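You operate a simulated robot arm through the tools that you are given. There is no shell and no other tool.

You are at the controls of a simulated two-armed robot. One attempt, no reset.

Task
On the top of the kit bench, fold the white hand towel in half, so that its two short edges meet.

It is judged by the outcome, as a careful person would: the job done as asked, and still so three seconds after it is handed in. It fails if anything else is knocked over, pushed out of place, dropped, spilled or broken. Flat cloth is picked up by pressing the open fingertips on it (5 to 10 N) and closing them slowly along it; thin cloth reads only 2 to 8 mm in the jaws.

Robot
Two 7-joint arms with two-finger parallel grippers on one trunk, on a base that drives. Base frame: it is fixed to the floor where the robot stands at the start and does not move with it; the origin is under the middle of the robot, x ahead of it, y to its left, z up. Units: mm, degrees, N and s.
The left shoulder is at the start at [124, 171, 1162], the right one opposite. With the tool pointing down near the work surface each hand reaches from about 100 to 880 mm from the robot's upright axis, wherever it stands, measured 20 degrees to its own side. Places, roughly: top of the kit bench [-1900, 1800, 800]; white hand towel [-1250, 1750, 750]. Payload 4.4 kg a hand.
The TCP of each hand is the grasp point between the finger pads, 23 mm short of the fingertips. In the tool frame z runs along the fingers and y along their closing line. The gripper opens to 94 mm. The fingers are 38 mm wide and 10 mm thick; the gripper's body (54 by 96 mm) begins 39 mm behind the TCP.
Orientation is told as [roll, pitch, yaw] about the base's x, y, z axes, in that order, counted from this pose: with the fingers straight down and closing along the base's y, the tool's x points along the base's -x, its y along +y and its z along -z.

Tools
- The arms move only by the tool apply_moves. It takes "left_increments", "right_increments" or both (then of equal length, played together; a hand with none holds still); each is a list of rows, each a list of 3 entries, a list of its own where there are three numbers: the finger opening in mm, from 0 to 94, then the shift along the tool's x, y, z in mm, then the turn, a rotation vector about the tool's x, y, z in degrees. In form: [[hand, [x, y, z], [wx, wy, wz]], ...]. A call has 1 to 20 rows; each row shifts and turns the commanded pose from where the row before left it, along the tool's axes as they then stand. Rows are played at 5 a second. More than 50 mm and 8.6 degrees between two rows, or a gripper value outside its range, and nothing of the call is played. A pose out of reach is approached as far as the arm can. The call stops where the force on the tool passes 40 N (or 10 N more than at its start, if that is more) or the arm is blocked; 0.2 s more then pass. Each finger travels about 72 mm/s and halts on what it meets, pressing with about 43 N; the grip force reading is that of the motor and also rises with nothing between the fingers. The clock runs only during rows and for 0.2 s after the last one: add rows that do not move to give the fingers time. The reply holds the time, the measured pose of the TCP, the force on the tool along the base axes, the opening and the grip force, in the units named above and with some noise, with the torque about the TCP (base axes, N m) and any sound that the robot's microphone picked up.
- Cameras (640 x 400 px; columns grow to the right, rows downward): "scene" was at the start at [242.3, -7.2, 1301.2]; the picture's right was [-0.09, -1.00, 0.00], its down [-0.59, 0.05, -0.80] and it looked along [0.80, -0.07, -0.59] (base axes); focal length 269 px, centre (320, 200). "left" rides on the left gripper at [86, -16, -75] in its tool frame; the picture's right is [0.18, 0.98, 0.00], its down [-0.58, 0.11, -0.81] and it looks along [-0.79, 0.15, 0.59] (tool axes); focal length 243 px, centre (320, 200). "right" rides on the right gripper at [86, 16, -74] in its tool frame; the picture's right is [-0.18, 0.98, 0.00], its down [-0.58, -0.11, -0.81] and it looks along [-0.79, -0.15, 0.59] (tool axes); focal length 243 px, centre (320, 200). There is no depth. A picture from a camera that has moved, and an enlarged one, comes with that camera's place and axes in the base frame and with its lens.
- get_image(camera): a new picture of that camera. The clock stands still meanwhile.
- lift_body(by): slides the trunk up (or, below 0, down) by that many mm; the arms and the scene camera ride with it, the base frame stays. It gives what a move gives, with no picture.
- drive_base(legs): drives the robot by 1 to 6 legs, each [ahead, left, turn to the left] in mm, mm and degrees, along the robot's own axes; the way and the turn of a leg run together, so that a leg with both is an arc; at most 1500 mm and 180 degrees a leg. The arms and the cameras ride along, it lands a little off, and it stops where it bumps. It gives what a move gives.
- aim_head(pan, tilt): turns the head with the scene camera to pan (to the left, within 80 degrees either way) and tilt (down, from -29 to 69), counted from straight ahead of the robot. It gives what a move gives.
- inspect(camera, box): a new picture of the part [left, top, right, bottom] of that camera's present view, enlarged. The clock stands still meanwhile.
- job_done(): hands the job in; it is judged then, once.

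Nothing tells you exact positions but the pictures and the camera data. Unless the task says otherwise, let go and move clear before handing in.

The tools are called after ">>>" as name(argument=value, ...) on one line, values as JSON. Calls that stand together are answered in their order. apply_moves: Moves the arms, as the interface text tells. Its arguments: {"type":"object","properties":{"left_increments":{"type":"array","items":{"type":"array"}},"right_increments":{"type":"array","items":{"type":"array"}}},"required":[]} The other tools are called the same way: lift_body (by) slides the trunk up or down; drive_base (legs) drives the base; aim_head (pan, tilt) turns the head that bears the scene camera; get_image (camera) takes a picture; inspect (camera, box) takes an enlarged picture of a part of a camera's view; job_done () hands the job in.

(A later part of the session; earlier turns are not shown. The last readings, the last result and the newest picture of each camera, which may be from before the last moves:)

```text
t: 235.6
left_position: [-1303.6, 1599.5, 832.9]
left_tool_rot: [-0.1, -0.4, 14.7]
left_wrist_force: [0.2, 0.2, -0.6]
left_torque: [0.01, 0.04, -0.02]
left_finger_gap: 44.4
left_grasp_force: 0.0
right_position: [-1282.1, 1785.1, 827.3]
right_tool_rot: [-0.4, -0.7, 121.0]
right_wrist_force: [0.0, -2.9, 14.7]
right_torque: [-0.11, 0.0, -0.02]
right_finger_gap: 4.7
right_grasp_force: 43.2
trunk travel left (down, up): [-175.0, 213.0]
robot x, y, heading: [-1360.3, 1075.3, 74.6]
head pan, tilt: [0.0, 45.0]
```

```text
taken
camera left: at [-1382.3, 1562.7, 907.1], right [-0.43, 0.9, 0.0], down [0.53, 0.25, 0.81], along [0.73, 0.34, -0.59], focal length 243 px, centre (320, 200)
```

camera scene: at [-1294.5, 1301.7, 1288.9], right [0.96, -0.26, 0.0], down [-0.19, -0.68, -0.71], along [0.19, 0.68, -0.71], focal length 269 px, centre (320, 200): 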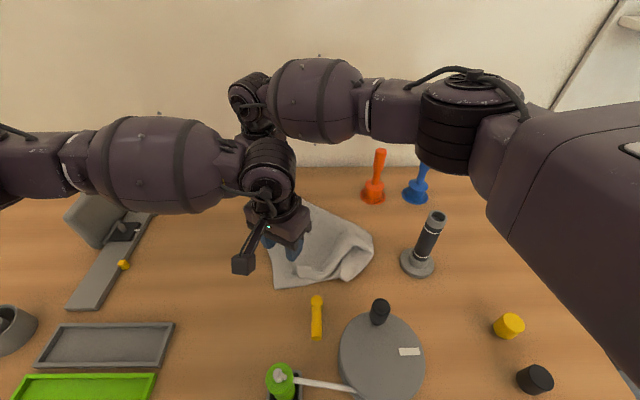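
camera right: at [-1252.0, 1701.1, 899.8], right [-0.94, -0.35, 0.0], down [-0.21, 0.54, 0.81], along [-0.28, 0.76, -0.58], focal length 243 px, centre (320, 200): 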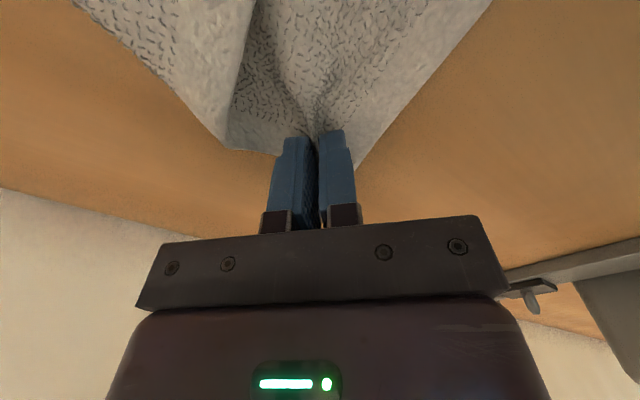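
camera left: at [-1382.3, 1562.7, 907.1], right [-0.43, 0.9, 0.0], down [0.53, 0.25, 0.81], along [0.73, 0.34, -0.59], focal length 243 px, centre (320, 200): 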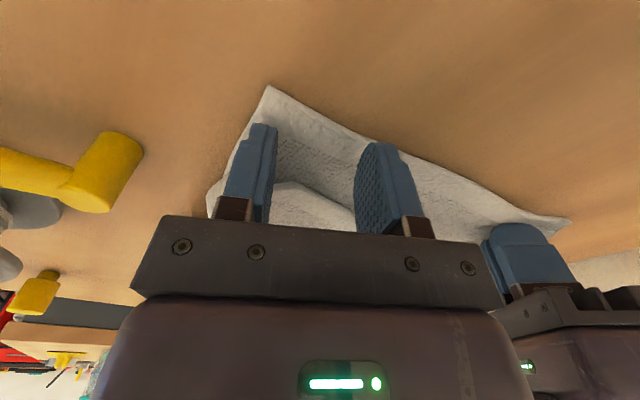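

>>> apply_moves(left_increments=[[44, [0, 0, 4], [0, 0, 0]], [44, [0, 0, 3], [0, 0, 0]], [44, [0, 0, 1], [0, 0, 0]], [44, [0, 0, 0], [0, 0, 0]]])

```text
t: 236.6
left_position: [-1302.5, 1598.3, 826.8]
left_tool_rot: [0.0, -0.6, 14.6]
left_wrist_force: [-2.0, -1.8, 18.8]
left_torque: [-0.12, -0.05, -0.09]
left_finger_gap: 44.2
left_grasp_force: 0.0
right_position: [-1284.0, 1784.8, 825.9]
right_tool_rot: [-0.4, -0.6, 121.1]
right_wrist_force: [-0.9, 0.7, 7.3]
right_torque: [-0.05, 0.04, 0.0]
right_finger_gap: 4.5
right_grasp_force: 43.2
trunk travel left (down, up): [-175.0, 213.0]
robot x, y, heading: [-1359.4, 1079.2, 74.7]
head pan, tilt: [0.0, 45.0]
```

>>> apply_moves(left_increments=[[43, [0, 0, -0.8], [0, 0, 0]], [41, [0, 0, 0], [0, 0, 0]], [39, [0, 0, 0], [0, 0, 0]], [37, [0, 0, 0], [0, 0, 0]], [35, [0, 0, 0], [0, 0, 0]], [33, [0, 0, 0], [0, 0, 0]], [31, [0, 0, 0], [0, 0, 0]], [29, [0, 0, 0], [0, 0, 0]], [27, [0, 0, 0], [0, 0, 0]], [25, [0, 0, 0], [0, 0, 0]], [23, [0, 0, 0], [0, 0, 0]], [21, [0, 0, 0], [0, 0, 0]], [19, [0, 0, 0], [0, 0, 0]], [17, [0, 0, 0], [0, 0, 0]], [15, [0, 0, 0], [0, 0, 0]], [13, [0, 0, 0], [0, 0, 0]], [11, [0, 0, 0], [0, 0, 0]], [9, [0, 0, 0], [0, 0, 0]], [7, [0, 0, 0], [0, 0, 0]]])

>>> apply_moves(left_increments=[[5, [0, 0, 0], [0, 0, 0]], [3, [0, 0, 0], [0, 0, 0]], [1, [0, 0, 0], [0, 0, 0]], [0, [0, 0, 0], [0, 0, 0]], [0, [0, 0, 0], [0, 0, 0]]])

>>> get_image(camera="left")

```text
t: 240.6
left_position: [-1302.7, 1600.4, 825.1]
left_tool_rot: [0.0, -0.5, 14.7]
left_wrist_force: [0.4, 13.3, 20.8]
left_torque: [0.3, -0.03, -0.02]
left_finger_gap: 8.9
left_grasp_force: 16.5
right_position: [-1282.4, 1785.0, 826.9]
right_tool_rot: [-0.4, -0.7, 121.0]
right_wrist_force: [0.1, -7.9, 9.5]
right_torque: [-0.19, 0.04, 0.1]
right_finger_gap: 4.6
right_grasp_force: 43.1
trunk travel left (down, up): [-175.0, 213.0]
robot x, y, heading: [-1359.8, 1072.9, 74.9]
head pan, tilt: [0.0, 45.0]
```

```text
t: 241.8
left_position: [-1303.4, 1600.3, 827.1]
left_tool_rot: [0.0, -0.4, 14.6]
left_wrist_force: [0.0, 17.8, 24.3]
left_torque: [0.42, 0.0, -0.02]
left_finger_gap: 5.0
left_grasp_force: 42.9
right_position: [-1283.7, 1785.0, 825.8]
right_tool_rot: [-0.4, -0.6, 121.0]
right_wrist_force: [-0.7, -11.1, 9.6]
right_torque: [-0.27, 0.04, 0.13]
right_finger_gap: 4.7
right_grasp_force: 43.0
trunk travel left (down, up): [-175.0, 213.0]
robot x, y, heading: [-1360.4, 1076.9, 74.7]
head pan, tilt: [0.0, 45.0]
```

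```text
taken
camera left: at [-1382.3, 1563.1, 900.8], right [-0.43, 0.9, 0.0], down [0.53, 0.25, 0.81], along [0.73, 0.35, -0.58], focal length 243 px, centre (320, 200)
```

left: 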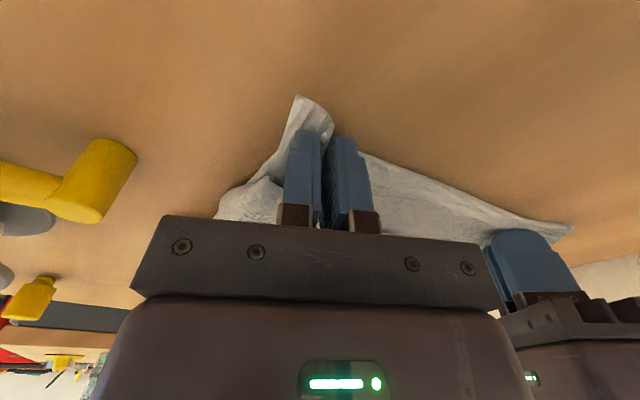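

Both corners of the left edge are held, with gaps of 5.0 and 4.7 mm. I'll ease the tension between the hands and lift, squaring the edge as I go.

>>> apply_moves(left_increments=[[0, [-2.5, 4.3, -3], [0, 0, 0]], [0, [1, 0.6, -15], [0, 0, 0]], [0, [1, 0.6, -20], [0, 0, 0]], [0, [1, 0.6, -20], [0, 0, 0]], [0, [1, 0.6, -20], [0, 0, 0]], [0, [1, 0.6, -20], [0, 0, 0]], [0, [1, 0.6, -20], [0, 0, 0]], [0, [1, 0.6, -20], [0, 0, 0]], [0, [0, 0, 0], [0, 0, 0]]], right_increments=[[0, [2.8, 2.9, -3], [0, 0, 0]], [0, [0.9, -0.8, -15], [0, 0, 0]], [0, [0.9, -0.8, -20], [0, 0, 0]], [0, [0.9, -0.8, -20], [0, 0, 0]], [0, [0.9, -0.8, -20], [0, 0, 0]], [0, [0.9, -0.8, -20], [0, 0, 0]], [0, [0.9, -0.8, -20], [0, 0, 0]], [0, [0.9, -0.8, -20], [0, 0, 0]], [0, [0, 0, 0], [0, 0, 0]]])

>>> get_image(camera="scene")

```text
t: 243.8
left_position: [-1309.4, 1608.7, 961.6]
left_tool_rot: [-0.2, -0.4, 14.6]
left_wrist_force: [-0.4, 1.1, -1.4]
left_torque: [-0.03, 0.03, 0.05]
left_finger_gap: 3.2
left_grasp_force: 43.3
right_position: [-1274.6, 1779.6, 962.7]
right_tool_rot: [-0.3, -0.5, 121.0]
right_wrist_force: [-0.2, 0.0, -0.3]
right_torque: [-0.05, 0.02, -0.04]
right_finger_gap: 4.6
right_grasp_force: 43.3
trunk travel left (down, up): [-175.0, 213.0]
robot x, y, heading: [-1356.8, 1073.1, 74.7]
head pan, tilt: [0.0, 45.0]
```

```text
taken
camera scene: at [-1294.1, 1302.9, 1288.3], right [0.96, -0.26, 0.0], down [-0.19, -0.68, -0.71], along [0.19, 0.68, -0.71], focal length 269 px, centre (320, 200)
```

scene: 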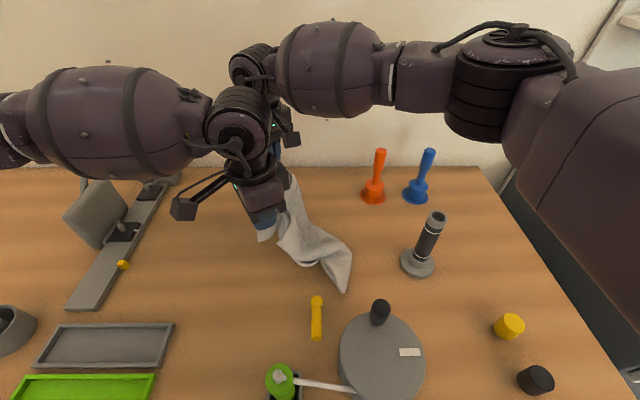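

>>> apply_moves(left_increments=[[0, [0.6, 0.3, -20], [0, 0, 0]], [0, [0.6, 0.3, -20], [0, 0, 0]], [0, [0.6, 0.3, -20], [0, 0, 0]], [0, [0.6, 0.3, -20], [0, 0, 0]], [0, [0.6, 0.3, -20], [0, 0, 0]], [0, [0, 0, -20], [0, 0, 0]], [0, [0, 0, -20], [0, 0, 0]], [0, [0, 0, -20], [0, 0, 0]], [0, [0, 0, -20], [0, 0, 0]], [0, [0, 0, -15], [0, 0, 0]], [0, [0, 0, 0], [0, 0, 0]]], right_increments=[[0, [0, 0, -20], [0, 0, 0]], [0, [0, 0, -20], [0, 0, 0]], [0, [0, 0, -20], [0, 0, 0]], [0, [0, 0, -20], [0, 0, 0]], [0, [0, 0, -20], [0, 0, 0]], [0, [0, 0, -20], [0, 0, 0]], [0, [0, 0, -20], [0, 0, 0]], [0, [0, 0, -20], [0, 0, 0]], [0, [0, 0, -20], [0, 0, 0]], [0, [0, 0, -15], [0, 0, 0]], [0, [0, 0, 0], [0, 0, 0]]])

>>> get_image(camera="scene")

>>> get_image(camera="left")

>>> get_image(camera="right")

```text
t: 246.2
left_position: [-1315.3, 1609.9, 1157.7]
left_tool_rot: [-0.3, -0.4, 14.8]
left_wrist_force: [0.3, 0.0, 0.3]
left_torque: [-0.03, 0.0, -0.01]
left_finger_gap: 3.3
left_grasp_force: 42.9
right_position: [-1275.8, 1776.5, 1157.1]
right_tool_rot: [-0.2, -0.5, 121.0]
right_wrist_force: [-0.1, -0.4, -0.2]
right_torque: [0.03, -0.05, 0.0]
right_finger_gap: 4.3
right_grasp_force: 42.7
trunk travel left (down, up): [-175.0, 213.0]
robot x, y, heading: [-1359.5, 1076.1, 75.0]
head pan, tilt: [0.0, 45.0]
```

```text
taken
camera scene: at [-1294.2, 1302.7, 1288.4], right [0.96, -0.26, 0.0], down [-0.19, -0.68, -0.71], along [0.19, 0.68, -0.71], focal length 269 px, centre (320, 200)
```

scene: 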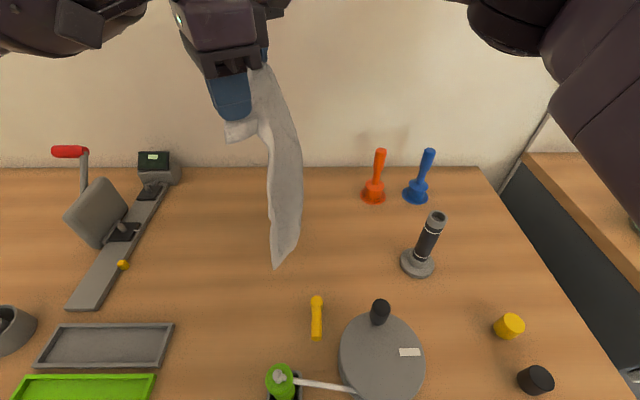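

```text
taken
camera left: at [-1394.5, 1573.6, 1232.1], right [-0.43, 0.9, -0.01], down [0.53, 0.25, 0.81], along [0.73, 0.34, -0.59], focal length 243 px, centre (320, 200)
```

left: 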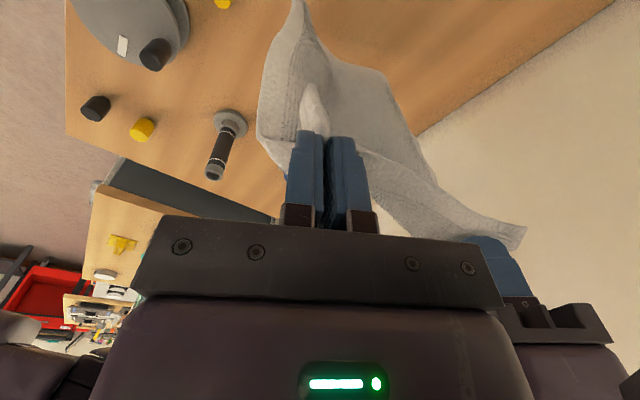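

```text
taken
camera right: at [-1244.1, 1692.7, 1231.3], right [-0.94, -0.35, 0.0], down [-0.21, 0.55, 0.81], along [-0.28, 0.76, -0.58], focal length 243 px, centre (320, 200)
```

right: 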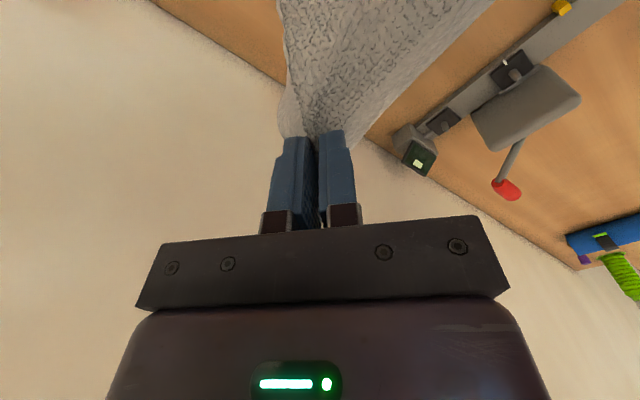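

The towel hangs freely. I'll spread the hands a little, shift left by the base, then lower until it touches and start moving right.

>>> drive_base(legs=[[0, 50, 0]])

>>> apply_moves(left_increments=[[0, [1.5, -2.6, 10], [0, 0, 0]], [0, [1.5, -2.6, 10], [0, 0, 0]], [0, [0, 0, 10], [0, 0, 0]], [0, [0, 0, 10], [0, 0, 0]], [0, [-4.3, -2.5, 2], [0, 0, 0]], [0, [-4.3, -2.5, 2], [0, 0, 0]], [0, [-4.3, -2.5, 2], [0, 0, 0]], [0, [-4.3, -2.5, 2], [0, 0, 0]], [0, [-4.3, -2.5, 2], [0, 0, 0]], [0, [-4.3, -2.5, 2], [0, 0, 0]], [0, [-4.3, -2.5, 2], [0, 0, 0]], [0, [-4.3, -2.5, 2], [0, 0, 0]], [0, [0, 0, 0], [0, 0, 0]]], right_increments=[[0, [-2.1, -2.1, 10], [0, 0, 0]], [0, [-2.1, -2.1, 10], [0, 0, 0]], [0, [0, 0, 10], [0, 0, 0]], [0, [0, 0, 10], [0, 0, 0]], [0, [3.6, -3.5, 2], [0, 0, 0]], [0, [3.6, -3.5, 2], [0, 0, 0]], [0, [3.6, -3.5, 2], [0, 0, 0]], [0, [3.6, -3.5, 2], [0, 0, 0]], [0, [3.6, -3.5, 2], [0, 0, 0]], [0, [3.6, -3.5, 2], [0, 0, 0]], [0, [3.6, -3.5, 2], [0, 0, 0]], [0, [3.6, -3.5, 2], [0, 0, 0]], [0, [0, 0, 0], [0, 0, 0]]])

>>> inspect(camera="scene", box=[200, 60, 440, 300])

```text
t: 247.3
left_position: [-1363.5, 1622.7, 1157.5]
left_tool_rot: [-0.1, -0.5, 14.6]
left_wrist_force: [0.7, -0.2, -0.2]
left_torque: [-0.05, 0.04, -0.01]
left_finger_gap: 3.3
left_grasp_force: 42.7
right_position: [-1323.1, 1789.4, 1156.9]
right_tool_rot: [-0.3, -0.5, 120.9]
right_wrist_force: [-0.8, -0.5, -1.0]
right_torque: [0.02, 0.01, -0.02]
right_finger_gap: 4.5
right_grasp_force: 43.2
trunk travel left (down, up): [-175.0, 213.0]
robot x, y, heading: [-1407.7, 1089.6, 74.5]
head pan, tilt: [0.0, 45.0]
```

```text
t: 250.1
left_position: [-1324.6, 1606.0, 1103.4]
left_tool_rot: [-0.2, -0.4, 14.7]
left_wrist_force: [2.4, 7.2, -0.6]
left_torque: [0.17, -0.07, 0.02]
left_finger_gap: 3.4
left_grasp_force: 43.2
right_position: [-1282.9, 1786.5, 1102.2]
right_tool_rot: [-0.3, -0.6, 121.0]
right_wrist_force: [-1.7, -7.8, 0.4]
right_torque: [-0.19, 0.03, 0.07]
right_finger_gap: 4.6
right_grasp_force: 43.2
trunk travel left (down, up): [-175.0, 213.0]
robot x, y, heading: [-1407.9, 1087.6, 74.6]
head pan, tilt: [0.0, 45.0]
```

```text
1.67 times, centred on (320, 180) of scene
camera zoom: at [-1341.8, 1315.3, 1288.7], right [0.96, -0.26, 0.0], down [-0.19, -0.68, -0.71], along [0.19, 0.68, -0.71], focal length 448 px, centre (320, 233)
```

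zoom: 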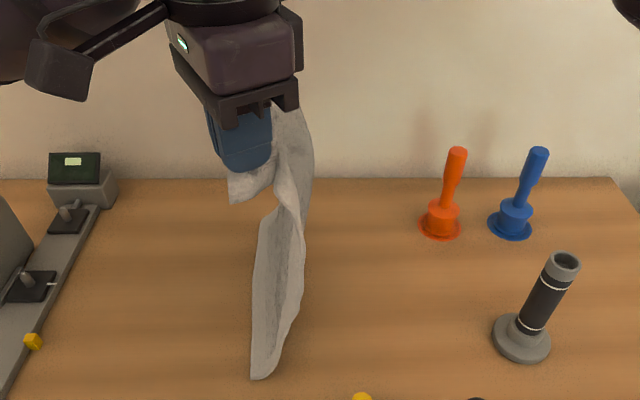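

>>> apply_moves(left_increments=[[0, [-1.5, 2.6, 0], [0, 0, 0]], [0, [-4.3, -2.5, 5], [0, 0, 0]], [0, [-4.3, -2.5, 5], [0, 0, 0]], [0, [-4.3, -2.5, 5], [0, 0, 0]], [0, [-4.3, -2.5, 5], [0, 0, 0]], [0, [-4.3, -2.5, 5], [0, 0, 0]], [0, [-4.3, -2.5, 5], [0, 0, 0]], [0, [-4.3, -2.5, 5], [0, 0, 0]], [0, [-4.3, -2.5, 5], [0, 0, 0]], [0, [-4.3, -2.5, 5], [0, 0, 0]], [0, [-4.3, -2.5, 5], [0, 0, 0]], [0, [0, 0, 0], [0, 0, 0]]], right_increments=[[0, [0, 0, 0], [0, 0, 0]], [0, [3.6, -3.5, 5], [0, 0, 0]], [0, [3.6, -3.5, 5], [0, 0, 0]], [0, [3.6, -3.5, 5], [0, 0, 0]], [0, [3.6, -3.5, 5], [0, 0, 0]], [0, [3.6, -3.5, 5], [0, 0, 0]], [0, [3.6, -3.5, 5], [0, 0, 0]], [0, [3.6, -3.5, 5], [0, 0, 0]], [0, [3.6, -3.5, 5], [0, 0, 0]], [0, [3.6, -3.5, 5], [0, 0, 0]], [0, [3.6, -3.5, 5], [0, 0, 0]], [0, [0, 0, 0], [0, 0, 0]]])

>>> inspect(camera="scene", box=[200, 60, 440, 300])

```text
t: 252.7
left_position: [-1275.7, 1595.3, 1052.4]
left_tool_rot: [-0.2, -0.3, 14.5]
left_wrist_force: [1.3, 4.6, -0.1]
left_torque: [0.09, -0.02, -0.02]
left_finger_gap: 3.3
left_grasp_force: 43.2
right_position: [-1233.7, 1772.7, 1051.7]
right_tool_rot: [-0.5, -0.7, 120.9]
right_wrist_force: [-1.1, -3.3, 0.5]
right_torque: [-0.1, 0.01, 0.03]
right_finger_gap: 4.8
right_grasp_force: 43.2
trunk travel left (down, up): [-175.0, 213.0]
robot x, y, heading: [-1406.6, 1090.8, 74.8]
head pan, tilt: [0.0, 45.0]
```

```text
1.67 times, centred on (320, 180) of scene
camera zoom: at [-1341.8, 1315.2, 1288.7], right [0.96, -0.26, 0.0], down [-0.19, -0.68, -0.71], along [0.19, 0.68, -0.71], focal length 448 px, centre (320, 233)
```

zoom: 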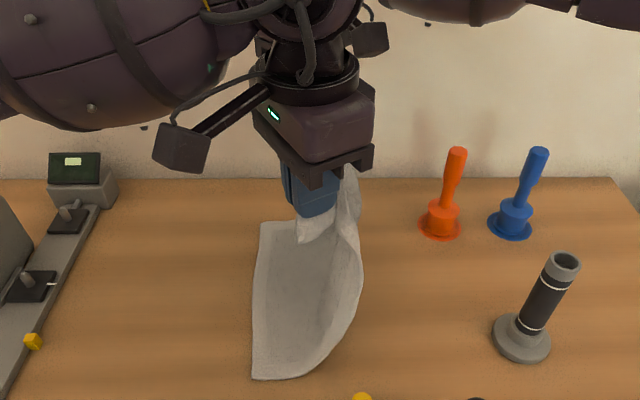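

The bottom edge is now spread cleanly and almost square, from about (-1713,1172) to (-1728,1434). I'll continue, alternating lowering and driving right, to lay out a full half this time.

>>> apply_moves(left_increments=[[0, [0, 0, 10], [0, 0, 0]], [0, [0, 0, 10], [0, 0, 0]]], right_increments=[[0, [0, 0, 10], [0, 0, 0]], [0, [0, 0, 10], [0, 0, 0]]])

>>> drive_base(legs=[[0, -40, 0]])

>>> apply_moves(left_increments=[[0, [0, 0, 10], [0, 0, 0]], [0, [0, 0, 10], [0, 0, 0]], [0, [0, 0, 10], [0, 0, 0]], [0, [0, 0, 10], [0, 0, 0]]], right_increments=[[0, [0, 0, 10], [0, 0, 0]], [0, [0, 0, 10], [0, 0, 0]], [0, [0, 0, 10], [0, 0, 0]], [0, [0, 0, 10], [0, 0, 0]]])

>>> drive_base(legs=[[0, -40, 0]])

>>> inspect(camera="scene", box=[180, 70, 420, 300])

```text
t: 253.3
left_position: [-1275.7, 1596.1, 1032.7]
left_tool_rot: [-0.2, -0.4, 14.6]
left_wrist_force: [0.2, 4.7, -0.9]
left_torque: [0.05, -0.04, -0.01]
left_finger_gap: 3.2
left_grasp_force: 43.0
right_position: [-1232.7, 1774.1, 1031.7]
right_tool_rot: [-0.3, -0.5, 121.0]
right_wrist_force: [-1.8, -4.3, -0.6]
right_torque: [-0.12, 0.01, 0.08]
right_finger_gap: 4.7
right_grasp_force: 43.0
trunk travel left (down, up): [-175.0, 213.0]
robot x, y, heading: [-1407.0, 1091.9, 74.6]
head pan, tilt: [0.0, 45.0]
```

```text
t: 254.3
left_position: [-1237.0, 1585.5, 1031.7]
left_tool_rot: [-0.2, -0.4, 14.6]
left_wrist_force: [1.0, 4.7, 0.1]
left_torque: [0.09, -0.04, 0.0]
left_finger_gap: 3.3
left_grasp_force: 43.0
right_position: [-1193.9, 1763.5, 1030.2]
right_tool_rot: [-0.3, -0.6, 121.0]
right_wrist_force: [-1.1, -5.5, 0.1]
right_torque: [-0.09, 0.05, 0.06]
right_finger_gap: 4.6
right_grasp_force: 42.8
trunk travel left (down, up): [-175.0, 213.0]
robot x, y, heading: [-1362.8, 1078.7, 74.9]
head pan, tilt: [0.0, 45.0]
```

```text
t: 255.3
left_position: [-1236.3, 1585.4, 990.4]
left_tool_rot: [-0.2, -0.5, 14.7]
left_wrist_force: [0.9, 4.6, -1.0]
left_torque: [0.1, -0.02, 0.03]
left_finger_gap: 3.2
left_grasp_force: 43.1
right_position: [-1195.2, 1762.9, 990.3]
right_tool_rot: [-0.3, -0.5, 120.9]
right_wrist_force: [-0.9, -4.7, 0.3]
right_torque: [-0.13, 0.05, 0.07]
right_finger_gap: 4.7
right_grasp_force: 42.8
trunk travel left (down, up): [-175.0, 213.0]
robot x, y, heading: [-1366.9, 1080.7, 74.5]
head pan, tilt: [0.0, 45.0]
```

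```text
t: 256.4
left_position: [-1197.0, 1574.7, 991.6]
left_tool_rot: [-0.2, -0.4, 14.7]
left_wrist_force: [1.3, 5.7, 0.7]
left_torque: [0.1, 0.0, 0.0]
left_finger_gap: 3.6
left_grasp_force: 42.9
right_position: [-1156.4, 1751.7, 991.9]
right_tool_rot: [-0.3, -0.6, 121.1]
right_wrist_force: [-0.1, -4.9, 0.2]
right_torque: [-0.14, 0.07, 0.01]
right_finger_gap: 4.4
right_grasp_force: 42.9
trunk travel left (down, up): [-175.0, 213.0]
robot x, y, heading: [-1328.2, 1064.1, 74.8]
head pan, tilt: [0.0, 45.0]
```

```text
1.74 times, centred on (300, 185) of scene
camera zoom: at [-1263.6, 1293.9, 1288.6], right [0.96, -0.26, 0.0], down [-0.19, -0.68, -0.71], along [0.19, 0.68, -0.71], focal length 467 px, centre (355, 226)
```

zoom: 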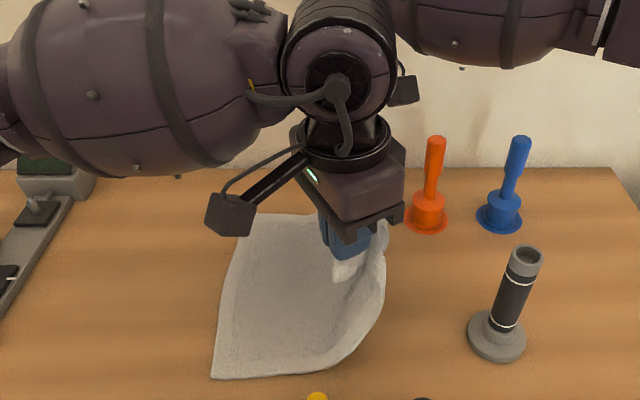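

>>> apply_moves(left_increments=[[0, [0, 0, 10], [0, 0, 0]], [0, [0, 0, 10], [0, 0, 0]], [0, [0, 0, 8], [0, 0, 0]]], right_increments=[[0, [0, 0, 10], [0, 0, 0]], [0, [0, 0, 10], [0, 0, 0]], [0, [0, 0, 8], [0, 0, 0]]])

>>> drive_base(legs=[[0, -32, 0]])

>>> apply_moves(left_increments=[[0, [0, 0, 8], [0, 0, 0]], [0, [0, 0, 6], [0, 0, 0]], [0, [0, 0, 0], [0, 0, 0]]], right_increments=[[0, [0, 0, 8], [0, 0, 0]], [0, [0, 0, 6], [0, 0, 0]], [0, [0, 0, 0], [0, 0, 0]]])

>>> get_image(camera="scene")

>>> get_image(camera="left")

>>> get_image(camera="right")

```text
t: 257.2
left_position: [-1197.1, 1575.7, 963.9]
left_tool_rot: [-0.3, -0.5, 14.7]
left_wrist_force: [0.8, 4.0, -0.5]
left_torque: [0.05, -0.02, 0.02]
left_finger_gap: 3.2
left_grasp_force: 42.7
right_position: [-1156.7, 1752.5, 961.4]
right_tool_rot: [-0.2, -0.5, 121.0]
right_wrist_force: [-0.4, -3.6, -0.9]
right_torque: [-0.11, 0.04, 0.04]
right_finger_gap: 4.7
right_grasp_force: 42.9
trunk travel left (down, up): [-175.0, 213.0]
robot x, y, heading: [-1328.3, 1069.9, 74.6]
head pan, tilt: [0.0, 45.0]
```

```text
t: 258.2
left_position: [-1167.0, 1566.1, 964.6]
left_tool_rot: [-0.2, -0.4, 14.6]
left_wrist_force: [1.6, 3.3, -0.7]
left_torque: [0.06, -0.03, -0.01]
left_finger_gap: 3.2
left_grasp_force: 42.8
right_position: [-1125.0, 1743.4, 963.7]
right_tool_rot: [-0.2, -0.6, 121.0]
right_wrist_force: [-0.7, -3.5, 0.4]
right_torque: [-0.13, 0.06, 0.01]
right_finger_gap: 4.6
right_grasp_force: 42.4
trunk travel left (down, up): [-175.0, 213.0]
robot x, y, heading: [-1296.7, 1055.5, 74.6]
head pan, tilt: [0.0, 45.0]
```

```text
t: 259.0
left_position: [-1165.7, 1566.5, 950.9]
left_tool_rot: [-0.1, -0.4, 14.7]
left_wrist_force: [1.1, 4.4, 0.1]
left_torque: [0.06, 0.03, -0.01]
left_finger_gap: 3.3
left_grasp_force: 42.3
right_position: [-1125.4, 1743.2, 949.5]
right_tool_rot: [-0.4, -0.6, 121.0]
right_wrist_force: [0.0, -4.6, 0.3]
right_torque: [-0.09, 0.03, 0.03]
right_finger_gap: 4.8
right_grasp_force: 42.9
trunk travel left (down, up): [-175.0, 213.0]
robot x, y, heading: [-1298.1, 1062.9, 74.5]
head pan, tilt: [0.0, 45.0]
```

```text
taken
camera scene: at [-1233.0, 1285.5, 1288.7], right [0.96, -0.26, 0.0], down [-0.19, -0.68, -0.71], along [0.19, 0.68, -0.71], focal length 269 px, centre (320, 200)
```

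scene: 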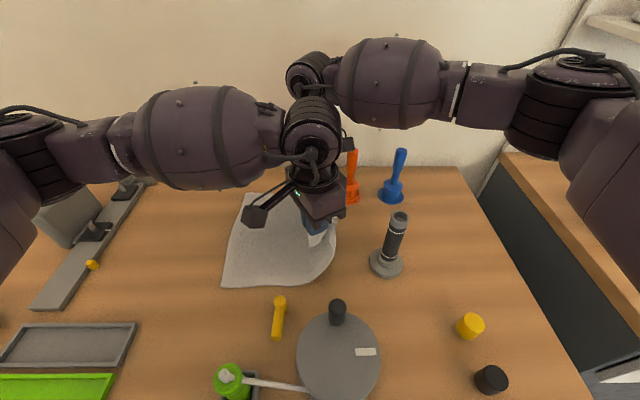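

```text
taken
camera left: at [-1245.7, 1529.4, 1025.6], right [-0.43, 0.9, 0.0], down [0.53, 0.25, 0.81], along [0.73, 0.34, -0.59], focal length 243 px, centre (320, 200)
```

left: 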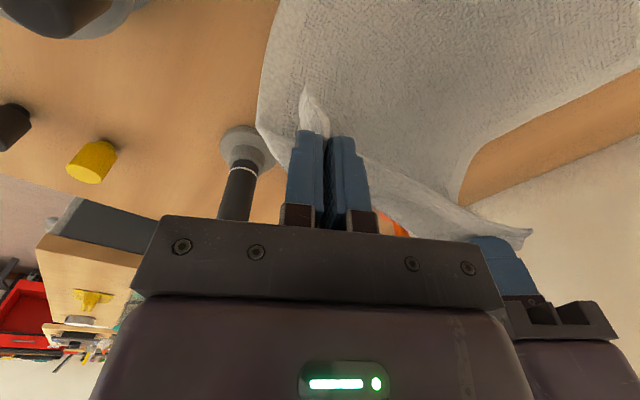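

```text
taken
camera right: at [-1094.7, 1659.5, 1022.5], right [-0.94, -0.35, 0.0], down [-0.21, 0.55, 0.81], along [-0.28, 0.76, -0.58], focal length 243 px, centre (320, 200)
```

right: 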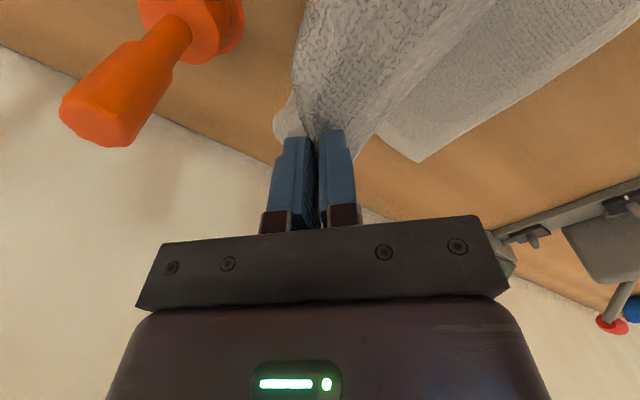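

The bottom half lies perfectly flat and the hands are above the fold line. Now I'll fold back to the left in an arc, targeting the bottom edge at u≈-1715.

>>> apply_moves(left_increments=[[0, [9.3, 5, 0.6], [0, 0, 0]], [0, [9.3, 5, 0.6], [0, 0, 0]], [0, [9.3, 5, 0.6], [0, 0, 0]], [0, [9.3, 5, 0.6], [0, 0, 0]], [0, [9.3, 5, 0.6], [0, 0, 0]], [0, [9.3, 5, 0.6], [0, 0, 0]], [0, [9.3, 5, 0.6], [0, 0, 0]], [0, [9.3, 5, 0.6], [0, 0, 0]], [0, [8, 4.6, 9], [0, 0, 0]], [0, [8, 4.6, 9], [0, 0, 0]], [0, [8, 4.6, 9], [0, 0, 0]], [0, [8, 4.6, 9], [0, 0, 0]], [0, [0, 0, 0], [0, 0, 0]]], right_increments=[[0, [-6.4, 5.9, 2], [0, 0, 0]], [0, [-6.4, 5.9, 2], [0, 0, 0]], [0, [-6.4, 5.9, 2], [0, 0, 0]], [0, [-6.4, 5.9, 2], [0, 0, 0]], [0, [-6.4, 5.9, 2], [0, 0, 0]], [0, [-6.4, 5.9, 2], [0, 0, 0]], [0, [-6.4, 5.9, 2], [0, 0, 0]], [0, [-6.4, 5.9, 2], [0, 0, 0]], [0, [-5.9, 5.7, 8], [0, 0, 0]], [0, [-5.9, 5.7, 8], [0, 0, 0]], [0, [-5.9, 5.7, 8], [0, 0, 0]], [0, [-5.9, 5.7, 8], [0, 0, 0]], [0, [0, 0, 0], [0, 0, 0]]])

>>> get_image(camera="scene")

>>> get_image(camera="left")

>>> get_image(camera="right")

```text
t: 261.8
left_position: [-1283.3, 1598.1, 909.0]
left_tool_rot: [-0.4, -0.3, 14.6]
left_wrist_force: [3.0, 7.0, -0.1]
left_torque: [0.15, -0.06, -0.02]
left_finger_gap: 3.4
left_grasp_force: 42.7
right_position: [-1223.8, 1772.9, 900.3]
right_tool_rot: [-0.3, -0.6, 121.0]
right_wrist_force: [-2.4, -6.1, 1.0]
right_torque: [-0.18, 0.03, 0.01]
right_finger_gap: 4.6
right_grasp_force: 43.0
trunk travel left (down, up): [-175.0, 213.0]
robot x, y, heading: [-1295.3, 1059.5, 74.9]
head pan, tilt: [0.0, 45.0]
```

```text
taken
camera scene: at [-1232.8, 1285.4, 1288.7], right [0.96, -0.26, 0.0], down [-0.19, -0.68, -0.71], along [0.19, 0.68, -0.71], focal length 269 px, centre (320, 200)
```

scene: 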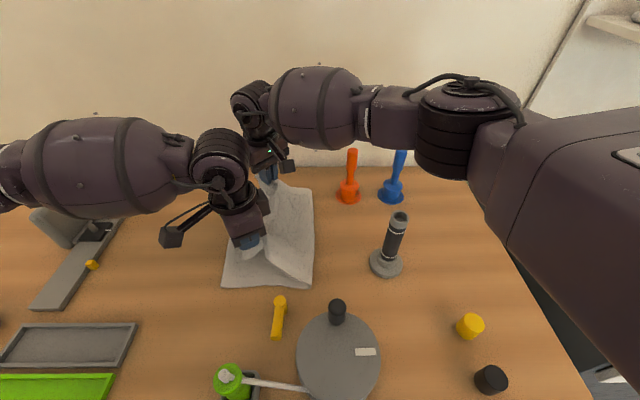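

```text
taken
camera left: at [-1363.1, 1561.7, 983.1], right [-0.43, 0.9, 0.0], down [0.53, 0.25, 0.81], along [0.73, 0.34, -0.59], focal length 243 px, centre (320, 200)
```

left: 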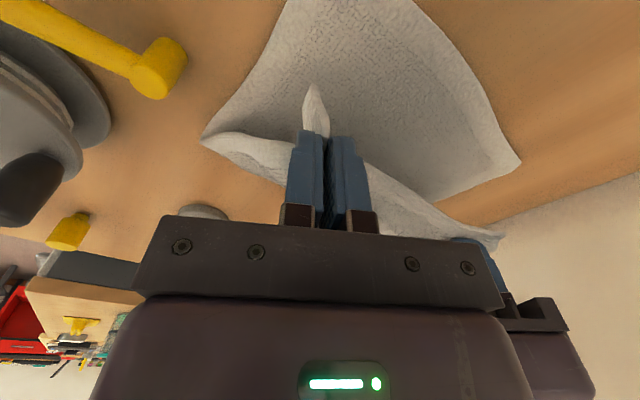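

```text
taken
camera right: at [-1193.3, 1689.4, 974.2], right [-0.94, -0.35, 0.0], down [-0.21, 0.55, 0.81], along [-0.28, 0.76, -0.58], focal length 243 px, centre (320, 200)
```

right: 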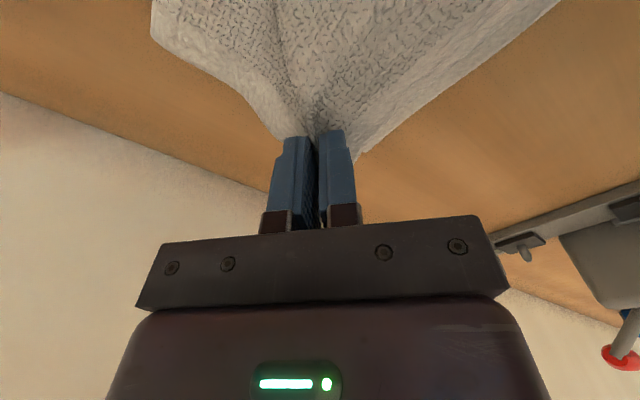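

The fold is forming well, but its line is skewed: the bottom spans about 152 mm near and 181 mm far. I'll go back right once, a little lower, to roll the near side out fully before folding again.

>>> apply_moves(left_increments=[[0, [-8.6, -5, -3], [0, 0, 0]], [0, [-8.6, -5, -3], [0, 0, 0]], [0, [-8.6, -5, -3], [0, 0, 0]], [0, [-8.6, -5, -2], [0, 0, 0]], [0, [-8.6, -5, -2], [0, 0, 0]], [0, [-8.6, -5, -2], [0, 0, 0]], [0, [-8.6, -5, 0], [0, 0, 0]], [0, [-8.6, -5, 0], [0, 0, 0]], [0, [-8.6, -5, 0], [0, 0, 0]], [0, [-8.6, -5, 0], [0, 0, 0]], [0, [-8.6, -5, 2], [0, 0, 0]], [0, [-8.6, -5, 4], [0, 0, 0]], [0, [-4, -2, 6], [0, 0, 0]], [0, [0, 0, 6], [0, 0, 0]], [0, [0, 0, 0], [0, 0, 0]]], right_increments=[[0, [6, -5.8, -4], [0, 0, 0]], [0, [6, -5.8, -4], [0, 0, 0]], [0, [6, -5.8, -4], [0, 0, 0]], [0, [6, -5.8, -4], [0, 0, 0]], [0, [6, -5.8, -4], [0, 0, 0]], [0, [6, -5.8, -4], [0, 0, 0]], [0, [6, -5.8, -4], [0, 0, 0]], [0, [6, -5.8, -4], [0, 0, 0]], [0, [6, -5.8, -3], [0, 0, 0]], [0, [6, -5.8, 0], [0, 0, 0]], [0, [6, -5.8, 0], [0, 0, 0]], [0, [6, -5.8, 0], [0, 0, 0]], [0, [3, -2.9, 0], [0, 0, 0]], [0, [0, 0, 0], [0, 0, 0]], [0, [0, 0, 0], [0, 0, 0]]])

>>> get_image(camera="scene")

>>> get_image(camera="left")

```text
t: 265.0
left_position: [-1164.2, 1563.4, 907.2]
left_tool_rot: [-0.2, -0.4, 14.6]
left_wrist_force: [2.4, 11.9, 2.1]
left_torque: [0.28, -0.1, 0.01]
left_finger_gap: 3.3
left_grasp_force: 42.8
right_position: [-1122.6, 1745.3, 936.0]
right_tool_rot: [-0.2, -0.5, 121.0]
right_wrist_force: [-3.1, -12.1, -2.6]
right_torque: [-0.32, 0.06, 0.04]
right_finger_gap: 4.7
right_grasp_force: 42.5
trunk travel left (down, up): [-175.0, 213.0]
robot x, y, heading: [-1296.3, 1063.0, 74.8]
head pan, tilt: [0.0, 45.0]
```

```text
taken
camera scene: at [-1233.0, 1285.5, 1288.6], right [0.96, -0.26, 0.0], down [-0.19, -0.68, -0.71], along [0.19, 0.68, -0.71], focal length 269 px, centre (320, 200)
```

scene: 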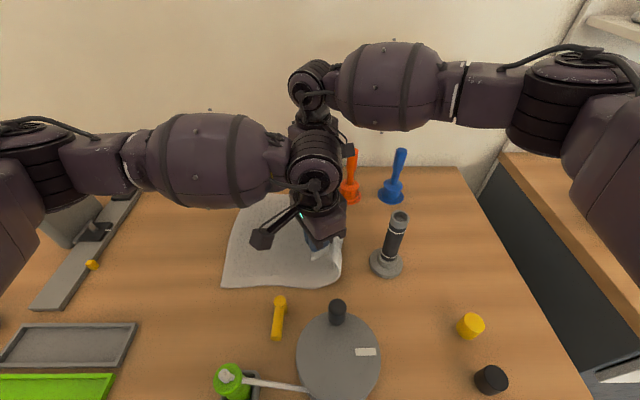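

```text
taken
camera left: at [-1243.4, 1526.5, 981.5], right [-0.43, 0.9, 0.0], down [0.53, 0.25, 0.81], along [0.73, 0.34, -0.59], focal length 243 px, centre (320, 200)
```

left: 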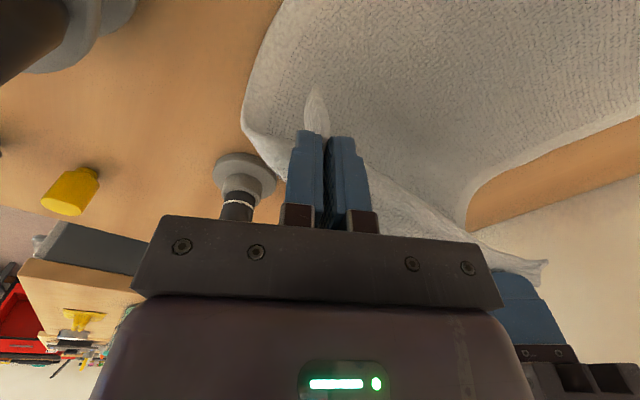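

The near side is now laid out fully, to about 198 mm. I'll fold back left along a somewhat lower arc.

>>> apply_moves(left_increments=[[0, [11.5, 10.1, -6], [0, 0, 0]], [0, [13, 7.5, -5], [0, 0, 0]], [0, [13, 7.5, -3], [0, 0, 0]], [0, [13, 7.5, -2], [0, 0, 0]], [0, [13, 7.5, 1], [0, 0, 0]], [0, [13, 7.5, 6], [0, 0, 0]], [0, [11.3, 6.5, 8], [0, 0, 0]], [0, [10.4, 6, 9], [0, 0, 0]], [0, [9.5, 5.5, 11], [0, 0, 0]], [0, [8.7, 5, 11], [0, 0, 0]], [0, [0, 0, 0], [0, 0, 0]]], right_increments=[[0, [-9.7, 9.4, 0], [0, 0, 0]], [0, [-10.1, 9.7, 1], [0, 0, 0]], [0, [-10.1, 9.7, 2], [0, 0, 0]], [0, [-9.3, 9, 3], [0, 0, 0]], [0, [-9.3, 9, 6], [0, 0, 0]], [0, [-8.6, 8.3, 8], [0, 0, 0]], [0, [-7.9, 7.6, 9], [0, 0, 0]], [0, [-7.2, 7, 9], [0, 0, 0]], [0, [-6.5, 6.3, 10], [0, 0, 0]], [0, [-5.8, 5.6, 11], [0, 0, 0]], [0, [0, 0, 0], [0, 0, 0]]])

>>> get_image(camera="scene")

>>> get_image(camera="left")

>>> get_image(camera="right")

```text
t: 267.4
left_position: [-1295.9, 1602.1, 874.6]
left_tool_rot: [-0.2, -0.4, 14.7]
left_wrist_force: [1.4, 4.5, -0.4]
left_torque: [0.11, -0.09, -0.02]
left_finger_gap: 3.4
left_grasp_force: 43.1
right_position: [-1236.5, 1777.0, 877.7]
right_tool_rot: [-0.3, -0.7, 121.0]
right_wrist_force: [-1.4, -3.8, -0.4]
right_torque: [-0.11, 0.09, 0.01]
right_finger_gap: 4.7
right_grasp_force: 42.7
trunk travel left (down, up): [-175.0, 213.0]
robot x, y, heading: [-1298.6, 1063.1, 74.8]
head pan, tilt: [0.0, 45.0]
```

```text
taken
camera scene: at [-1232.9, 1285.3, 1288.7], right [0.96, -0.26, 0.0], down [-0.19, -0.68, -0.71], along [0.19, 0.68, -0.71], focal length 269 px, centre (320, 200)
```

scene: 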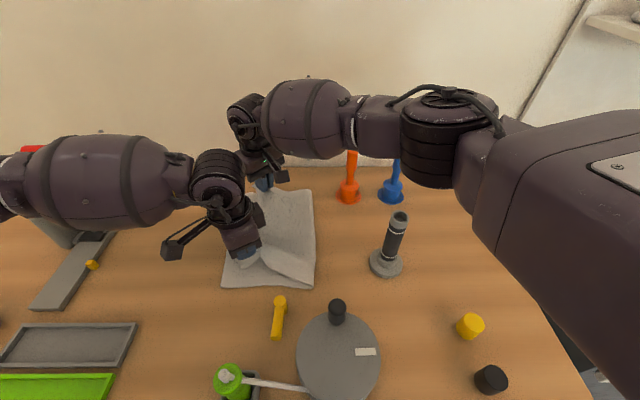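

```text
taken
camera left: at [-1374.7, 1566.0, 950.1], right [-0.43, 0.9, 0.0], down [0.53, 0.25, 0.81], along [0.73, 0.34, -0.59], focal length 243 px, centre (320, 200)
```

left: 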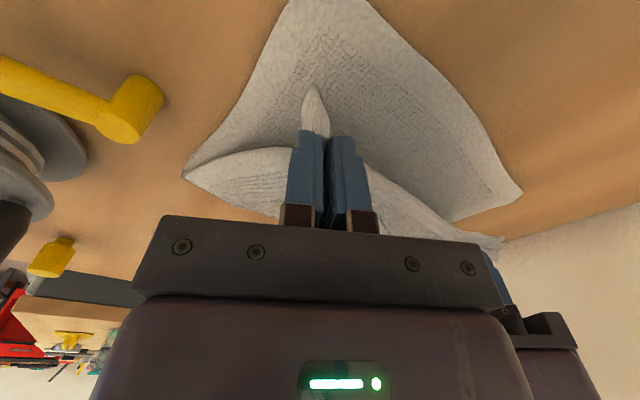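

```text
taken
camera right: at [-1205.4, 1692.2, 950.4], right [-0.94, -0.35, 0.0], down [-0.21, 0.54, 0.81], along [-0.28, 0.76, -0.58], focal length 243 px, centre (320, 200)
```

right: 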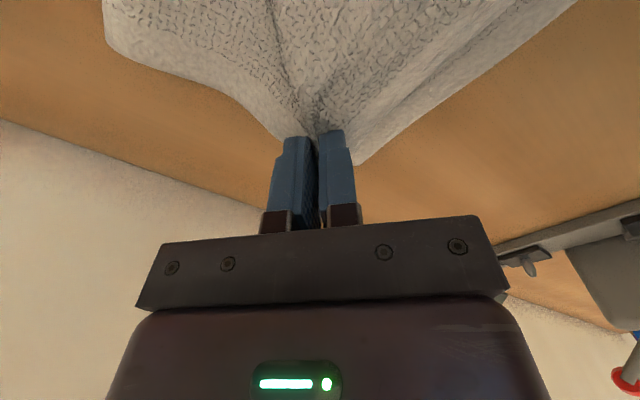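

The near fold is now at the right place, with about 171 mm below it. I'll come a little further left and down, then release from about 35 mm so the gathered cloth can relax in the air.

>>> apply_moves(left_increments=[[0, [7.8, 4.5, 10], [0, 0, 0]], [0, [7.8, 4.5, 10], [0, 0, 0]], [0, [0, 0, 0], [0, 0, 0]], [0, [0, 0, 0], [0, 0, 0]]], right_increments=[[0, [-5.8, 5.6, 11], [0, 0, 0]], [0, [-5.8, 5.6, 11], [0, 0, 0]], [0, [0, 0, 0], [0, 0, 0]], [0, [0, 0, 0], [0, 0, 0]]])

>>> get_image(camera="left")

>>> get_image(camera="right")

>>> inspect(camera="scene", box=[180, 150, 380, 310])

```text
t: 268.4
left_position: [-1311.1, 1607.6, 855.8]
left_tool_rot: [-0.1, -0.4, 14.7]
left_wrist_force: [2.2, 4.5, 0.5]
left_torque: [0.11, -0.09, -0.04]
left_finger_gap: 3.4
left_grasp_force: 43.3
right_position: [-1251.5, 1781.3, 855.3]
right_tool_rot: [-0.2, -0.7, 121.0]
right_wrist_force: [-2.0, -3.6, -0.4]
right_torque: [-0.13, 0.05, -0.01]
right_finger_gap: 4.5
right_grasp_force: 43.3
trunk travel left (down, up): [-175.0, 213.0]
robot x, y, heading: [-1297.3, 1057.8, 74.8]
head pan, tilt: [0.0, 45.0]
```

```text
taken
camera left: at [-1391.1, 1570.9, 929.8], right [-0.43, 0.9, 0.0], down [0.53, 0.25, 0.81], along [0.73, 0.34, -0.59], focal length 243 px, centre (320, 200)
```

left: 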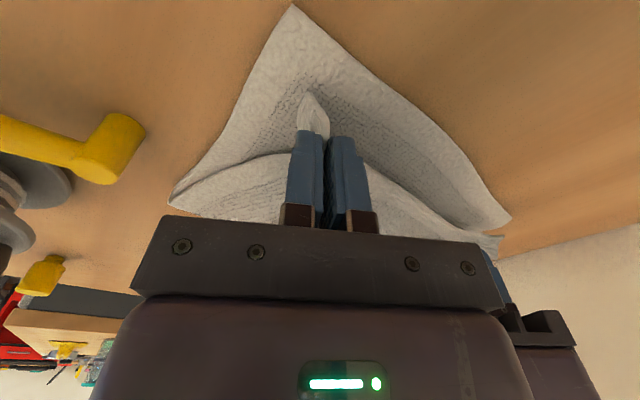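

```text
taken
camera right: at [-1221.6, 1697.5, 928.7], right [-0.94, -0.35, 0.0], down [-0.21, 0.55, 0.81], along [-0.28, 0.76, -0.58], focal length 243 px, centre (320, 200)
```

right: 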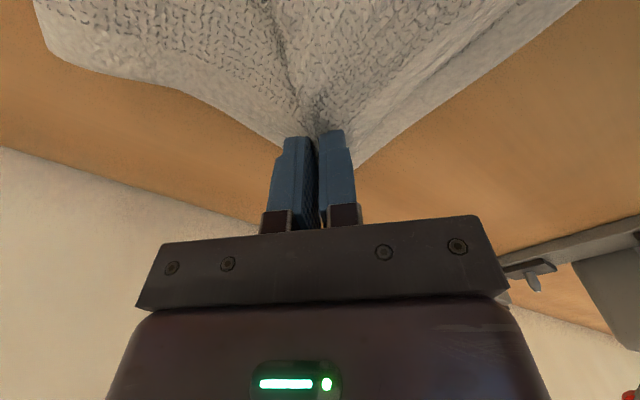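

```text
2.50 times, centred on (280, 230) of scene
camera zoom: at [-1233.1, 1285.6, 1288.6], right [0.96, -0.26, 0.0], down [-0.19, -0.68, -0.71], along [0.19, 0.68, -0.71], focal length 671 px, centre (420, 125)
```

zoom: 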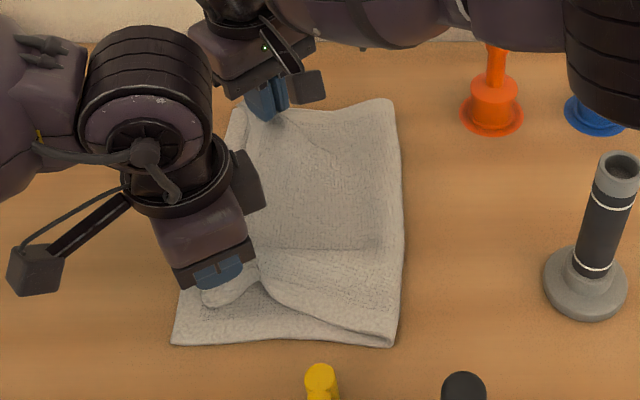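

The fold line is now right, with about 170 mm near and 167 mm far. I'll make a last small shift left so the corners fall on the bottom corners, then open quickly to let it drop flat.

>>> apply_moves(left_increments=[[0, [5.8, 1, 3], [0, 0, 0]], [0, [5.8, 1, 3], [0, 0, 0]], [0, [0, 0, 0], [0, 0, 0]], [70, [0, 0, 0], [0, 0, 0]], [70, [0, 0, 0], [0, 0, 0]], [70, [0, 0, 0], [0, 0, 0]], [70, [0, 0, 0], [0, 0, 0]]], right_increments=[[0, [-2.9, 2.8, 3], [0, 0, 0]], [0, [-2.9, 2.8, 3], [0, 0, 0]], [0, [0, 0, 0], [0, 0, 0]], [70, [0, 0, 0], [0, 0, 0]], [70, [0, 0, 0], [0, 0, 0]], [70, [0, 0, 0], [0, 0, 0]], [70, [0, 0, 0], [0, 0, 0]]])

>>> get_image(camera="left")

>>> get_image(camera="right")

>>> inspect(camera="scene", box=[180, 150, 380, 310])

```text
t: 270.0
left_position: [-1323.0, 1605.7, 851.0]
left_tool_rot: [-0.3, -0.4, 14.7]
left_wrist_force: [0.5, -0.1, 0.2]
left_torque: [0.0, -0.02, 0.01]
left_finger_gap: 70.1
left_grasp_force: 0.1
right_position: [-1261.2, 1783.2, 850.1]
right_tool_rot: [-0.3, -0.6, 121.0]
right_wrist_force: [0.2, 0.5, -0.1]
right_torque: [0.0, -0.02, 0.01]
right_finger_gap: 69.9
right_grasp_force: 0.0
trunk travel left (down, up): [-175.0, 213.0]
robot x, y, heading: [-1295.0, 1061.8, 74.8]
head pan, tilt: [0.0, 45.0]
```

```text
taken
camera left: at [-1402.8, 1569.1, 924.2], right [-0.43, 0.9, 0.0], down [0.53, 0.25, 0.81], along [0.73, 0.34, -0.59], focal length 243 px, centre (320, 200)
```

left: 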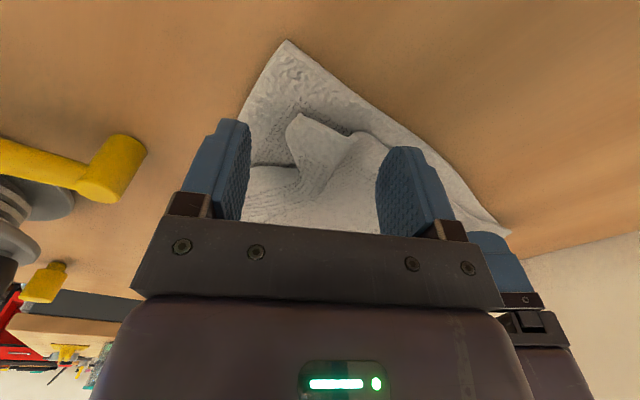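

```text
taken
camera right: at [-1228.9, 1699.1, 922.6], right [-0.94, -0.35, 0.0], down [-0.21, 0.55, 0.81], along [-0.28, 0.76, -0.58], focal length 243 px, centre (320, 200)
```

right: 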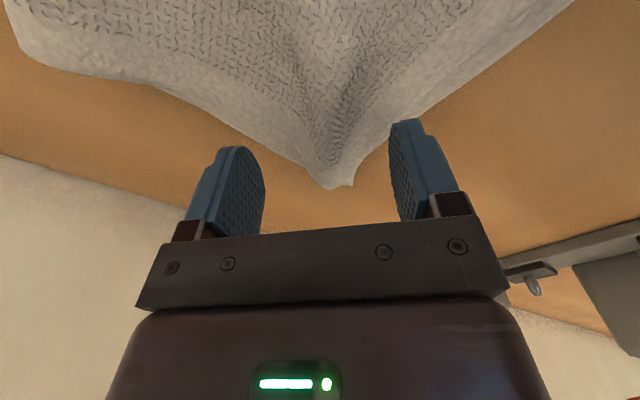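

```text
2.50 times, centred on (280, 230) of scene
camera zoom: at [-1233.0, 1285.5, 1288.6], right [0.96, -0.26, 0.0], down [-0.19, -0.68, -0.71], along [0.19, 0.68, -0.71], focal length 671 px, centre (420, 125)
```

zoom: 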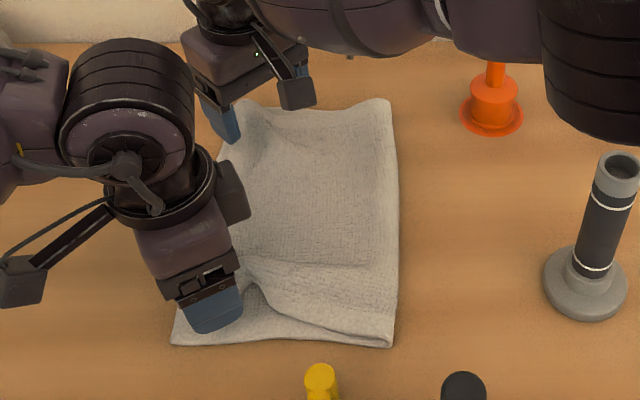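

>>> apply_moves(left_increments=[[70, [0, 0, -25], [0, 0, 0]], [70, [0, 0, -40], [0, 0, 0]], [70, [0, 0, -40], [0, 0, 0]], [70, [0, 0, -30], [0, 0, 0]], [60, [34, 20, 0], [0, 0, 0]], [50, [34, 20, 0], [0, 0, 0]], [40, [34, 20, 0], [0, 0, 0]], [40, [34, 20, 0], [0, 0, 0]], [40, [0, 0, 0], [0, 0, 0]]], right_increments=[[70, [0, 0, -25], [0, 0, 0]], [70, [0, 0, -40], [0, 0, 0]], [70, [0, 0, -40], [0, 0, 0]], [70, [0, 0, -30], [0, 0, 0]], [60, [27, -26, 0], [0, 0, 0]], [50, [27, -26, 0], [0, 0, 0]], [40, [27, -26, 0], [0, 0, 0]], [40, [27, -26, 0], [0, 0, 0]], [40, [0, 0, 0], [0, 0, 0]]])

>>> get_image(camera="scene")

>>> inspect(camera="scene", box=[190, 160, 350, 310])

```text
t: 272.0
left_position: [-1436.2, 1598.9, 978.9]
left_tool_rot: [0.8, -0.3, 15.0]
left_wrist_force: [-0.6, 0.8, -0.8]
left_torque: [-0.01, 0.0, 0.03]
left_finger_gap: 40.1
left_grasp_force: 0.0
left hand out of reach, approached as far as the arm can: row 6, 7, 8
right_position: [-1116.0, 1742.7, 984.2]
right_tool_rot: [-0.3, -0.4, 121.2]
right_wrist_force: [-0.3, -0.1, 0.8]
right_torque: [-0.01, -0.02, -0.01]
right_finger_gap: 39.8
right_grasp_force: 0.1
trunk travel left (down, up): [-175.0, 213.0]
robot x, y, heading: [-1297.3, 1059.4, 74.8]
head pan, tilt: [0.0, 45.0]
```

```text
taken
camera scene: at [-1234.1, 1286.2, 1288.4], right [0.96, -0.26, 0.0], down [-0.19, -0.68, -0.71], along [0.19, 0.68, -0.71], focal length 269 px, centre (320, 200)
```

scene: 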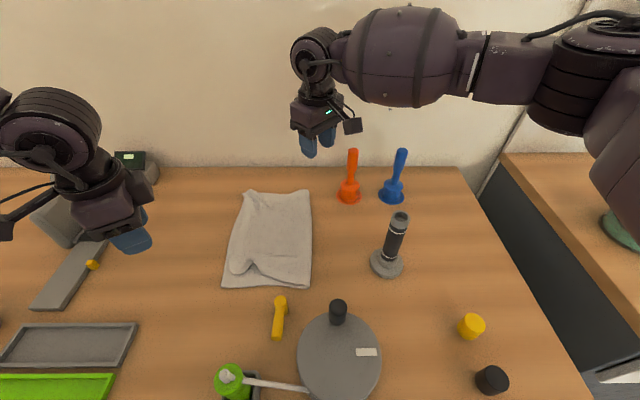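

```text
2.67 times, centred on (270, 235) of scene
camera zoom: at [-1234.1, 1286.2, 1288.4], right [0.96, -0.26, 0.0], down [-0.19, -0.68, -0.71], along [0.19, 0.68, -0.71], focal length 716 px, centre (453, 107)
```

zoom: 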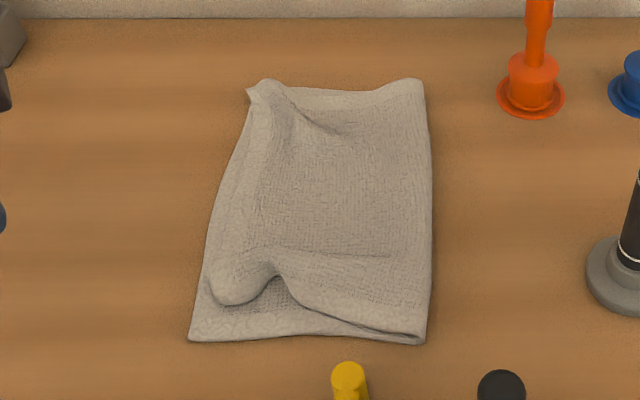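

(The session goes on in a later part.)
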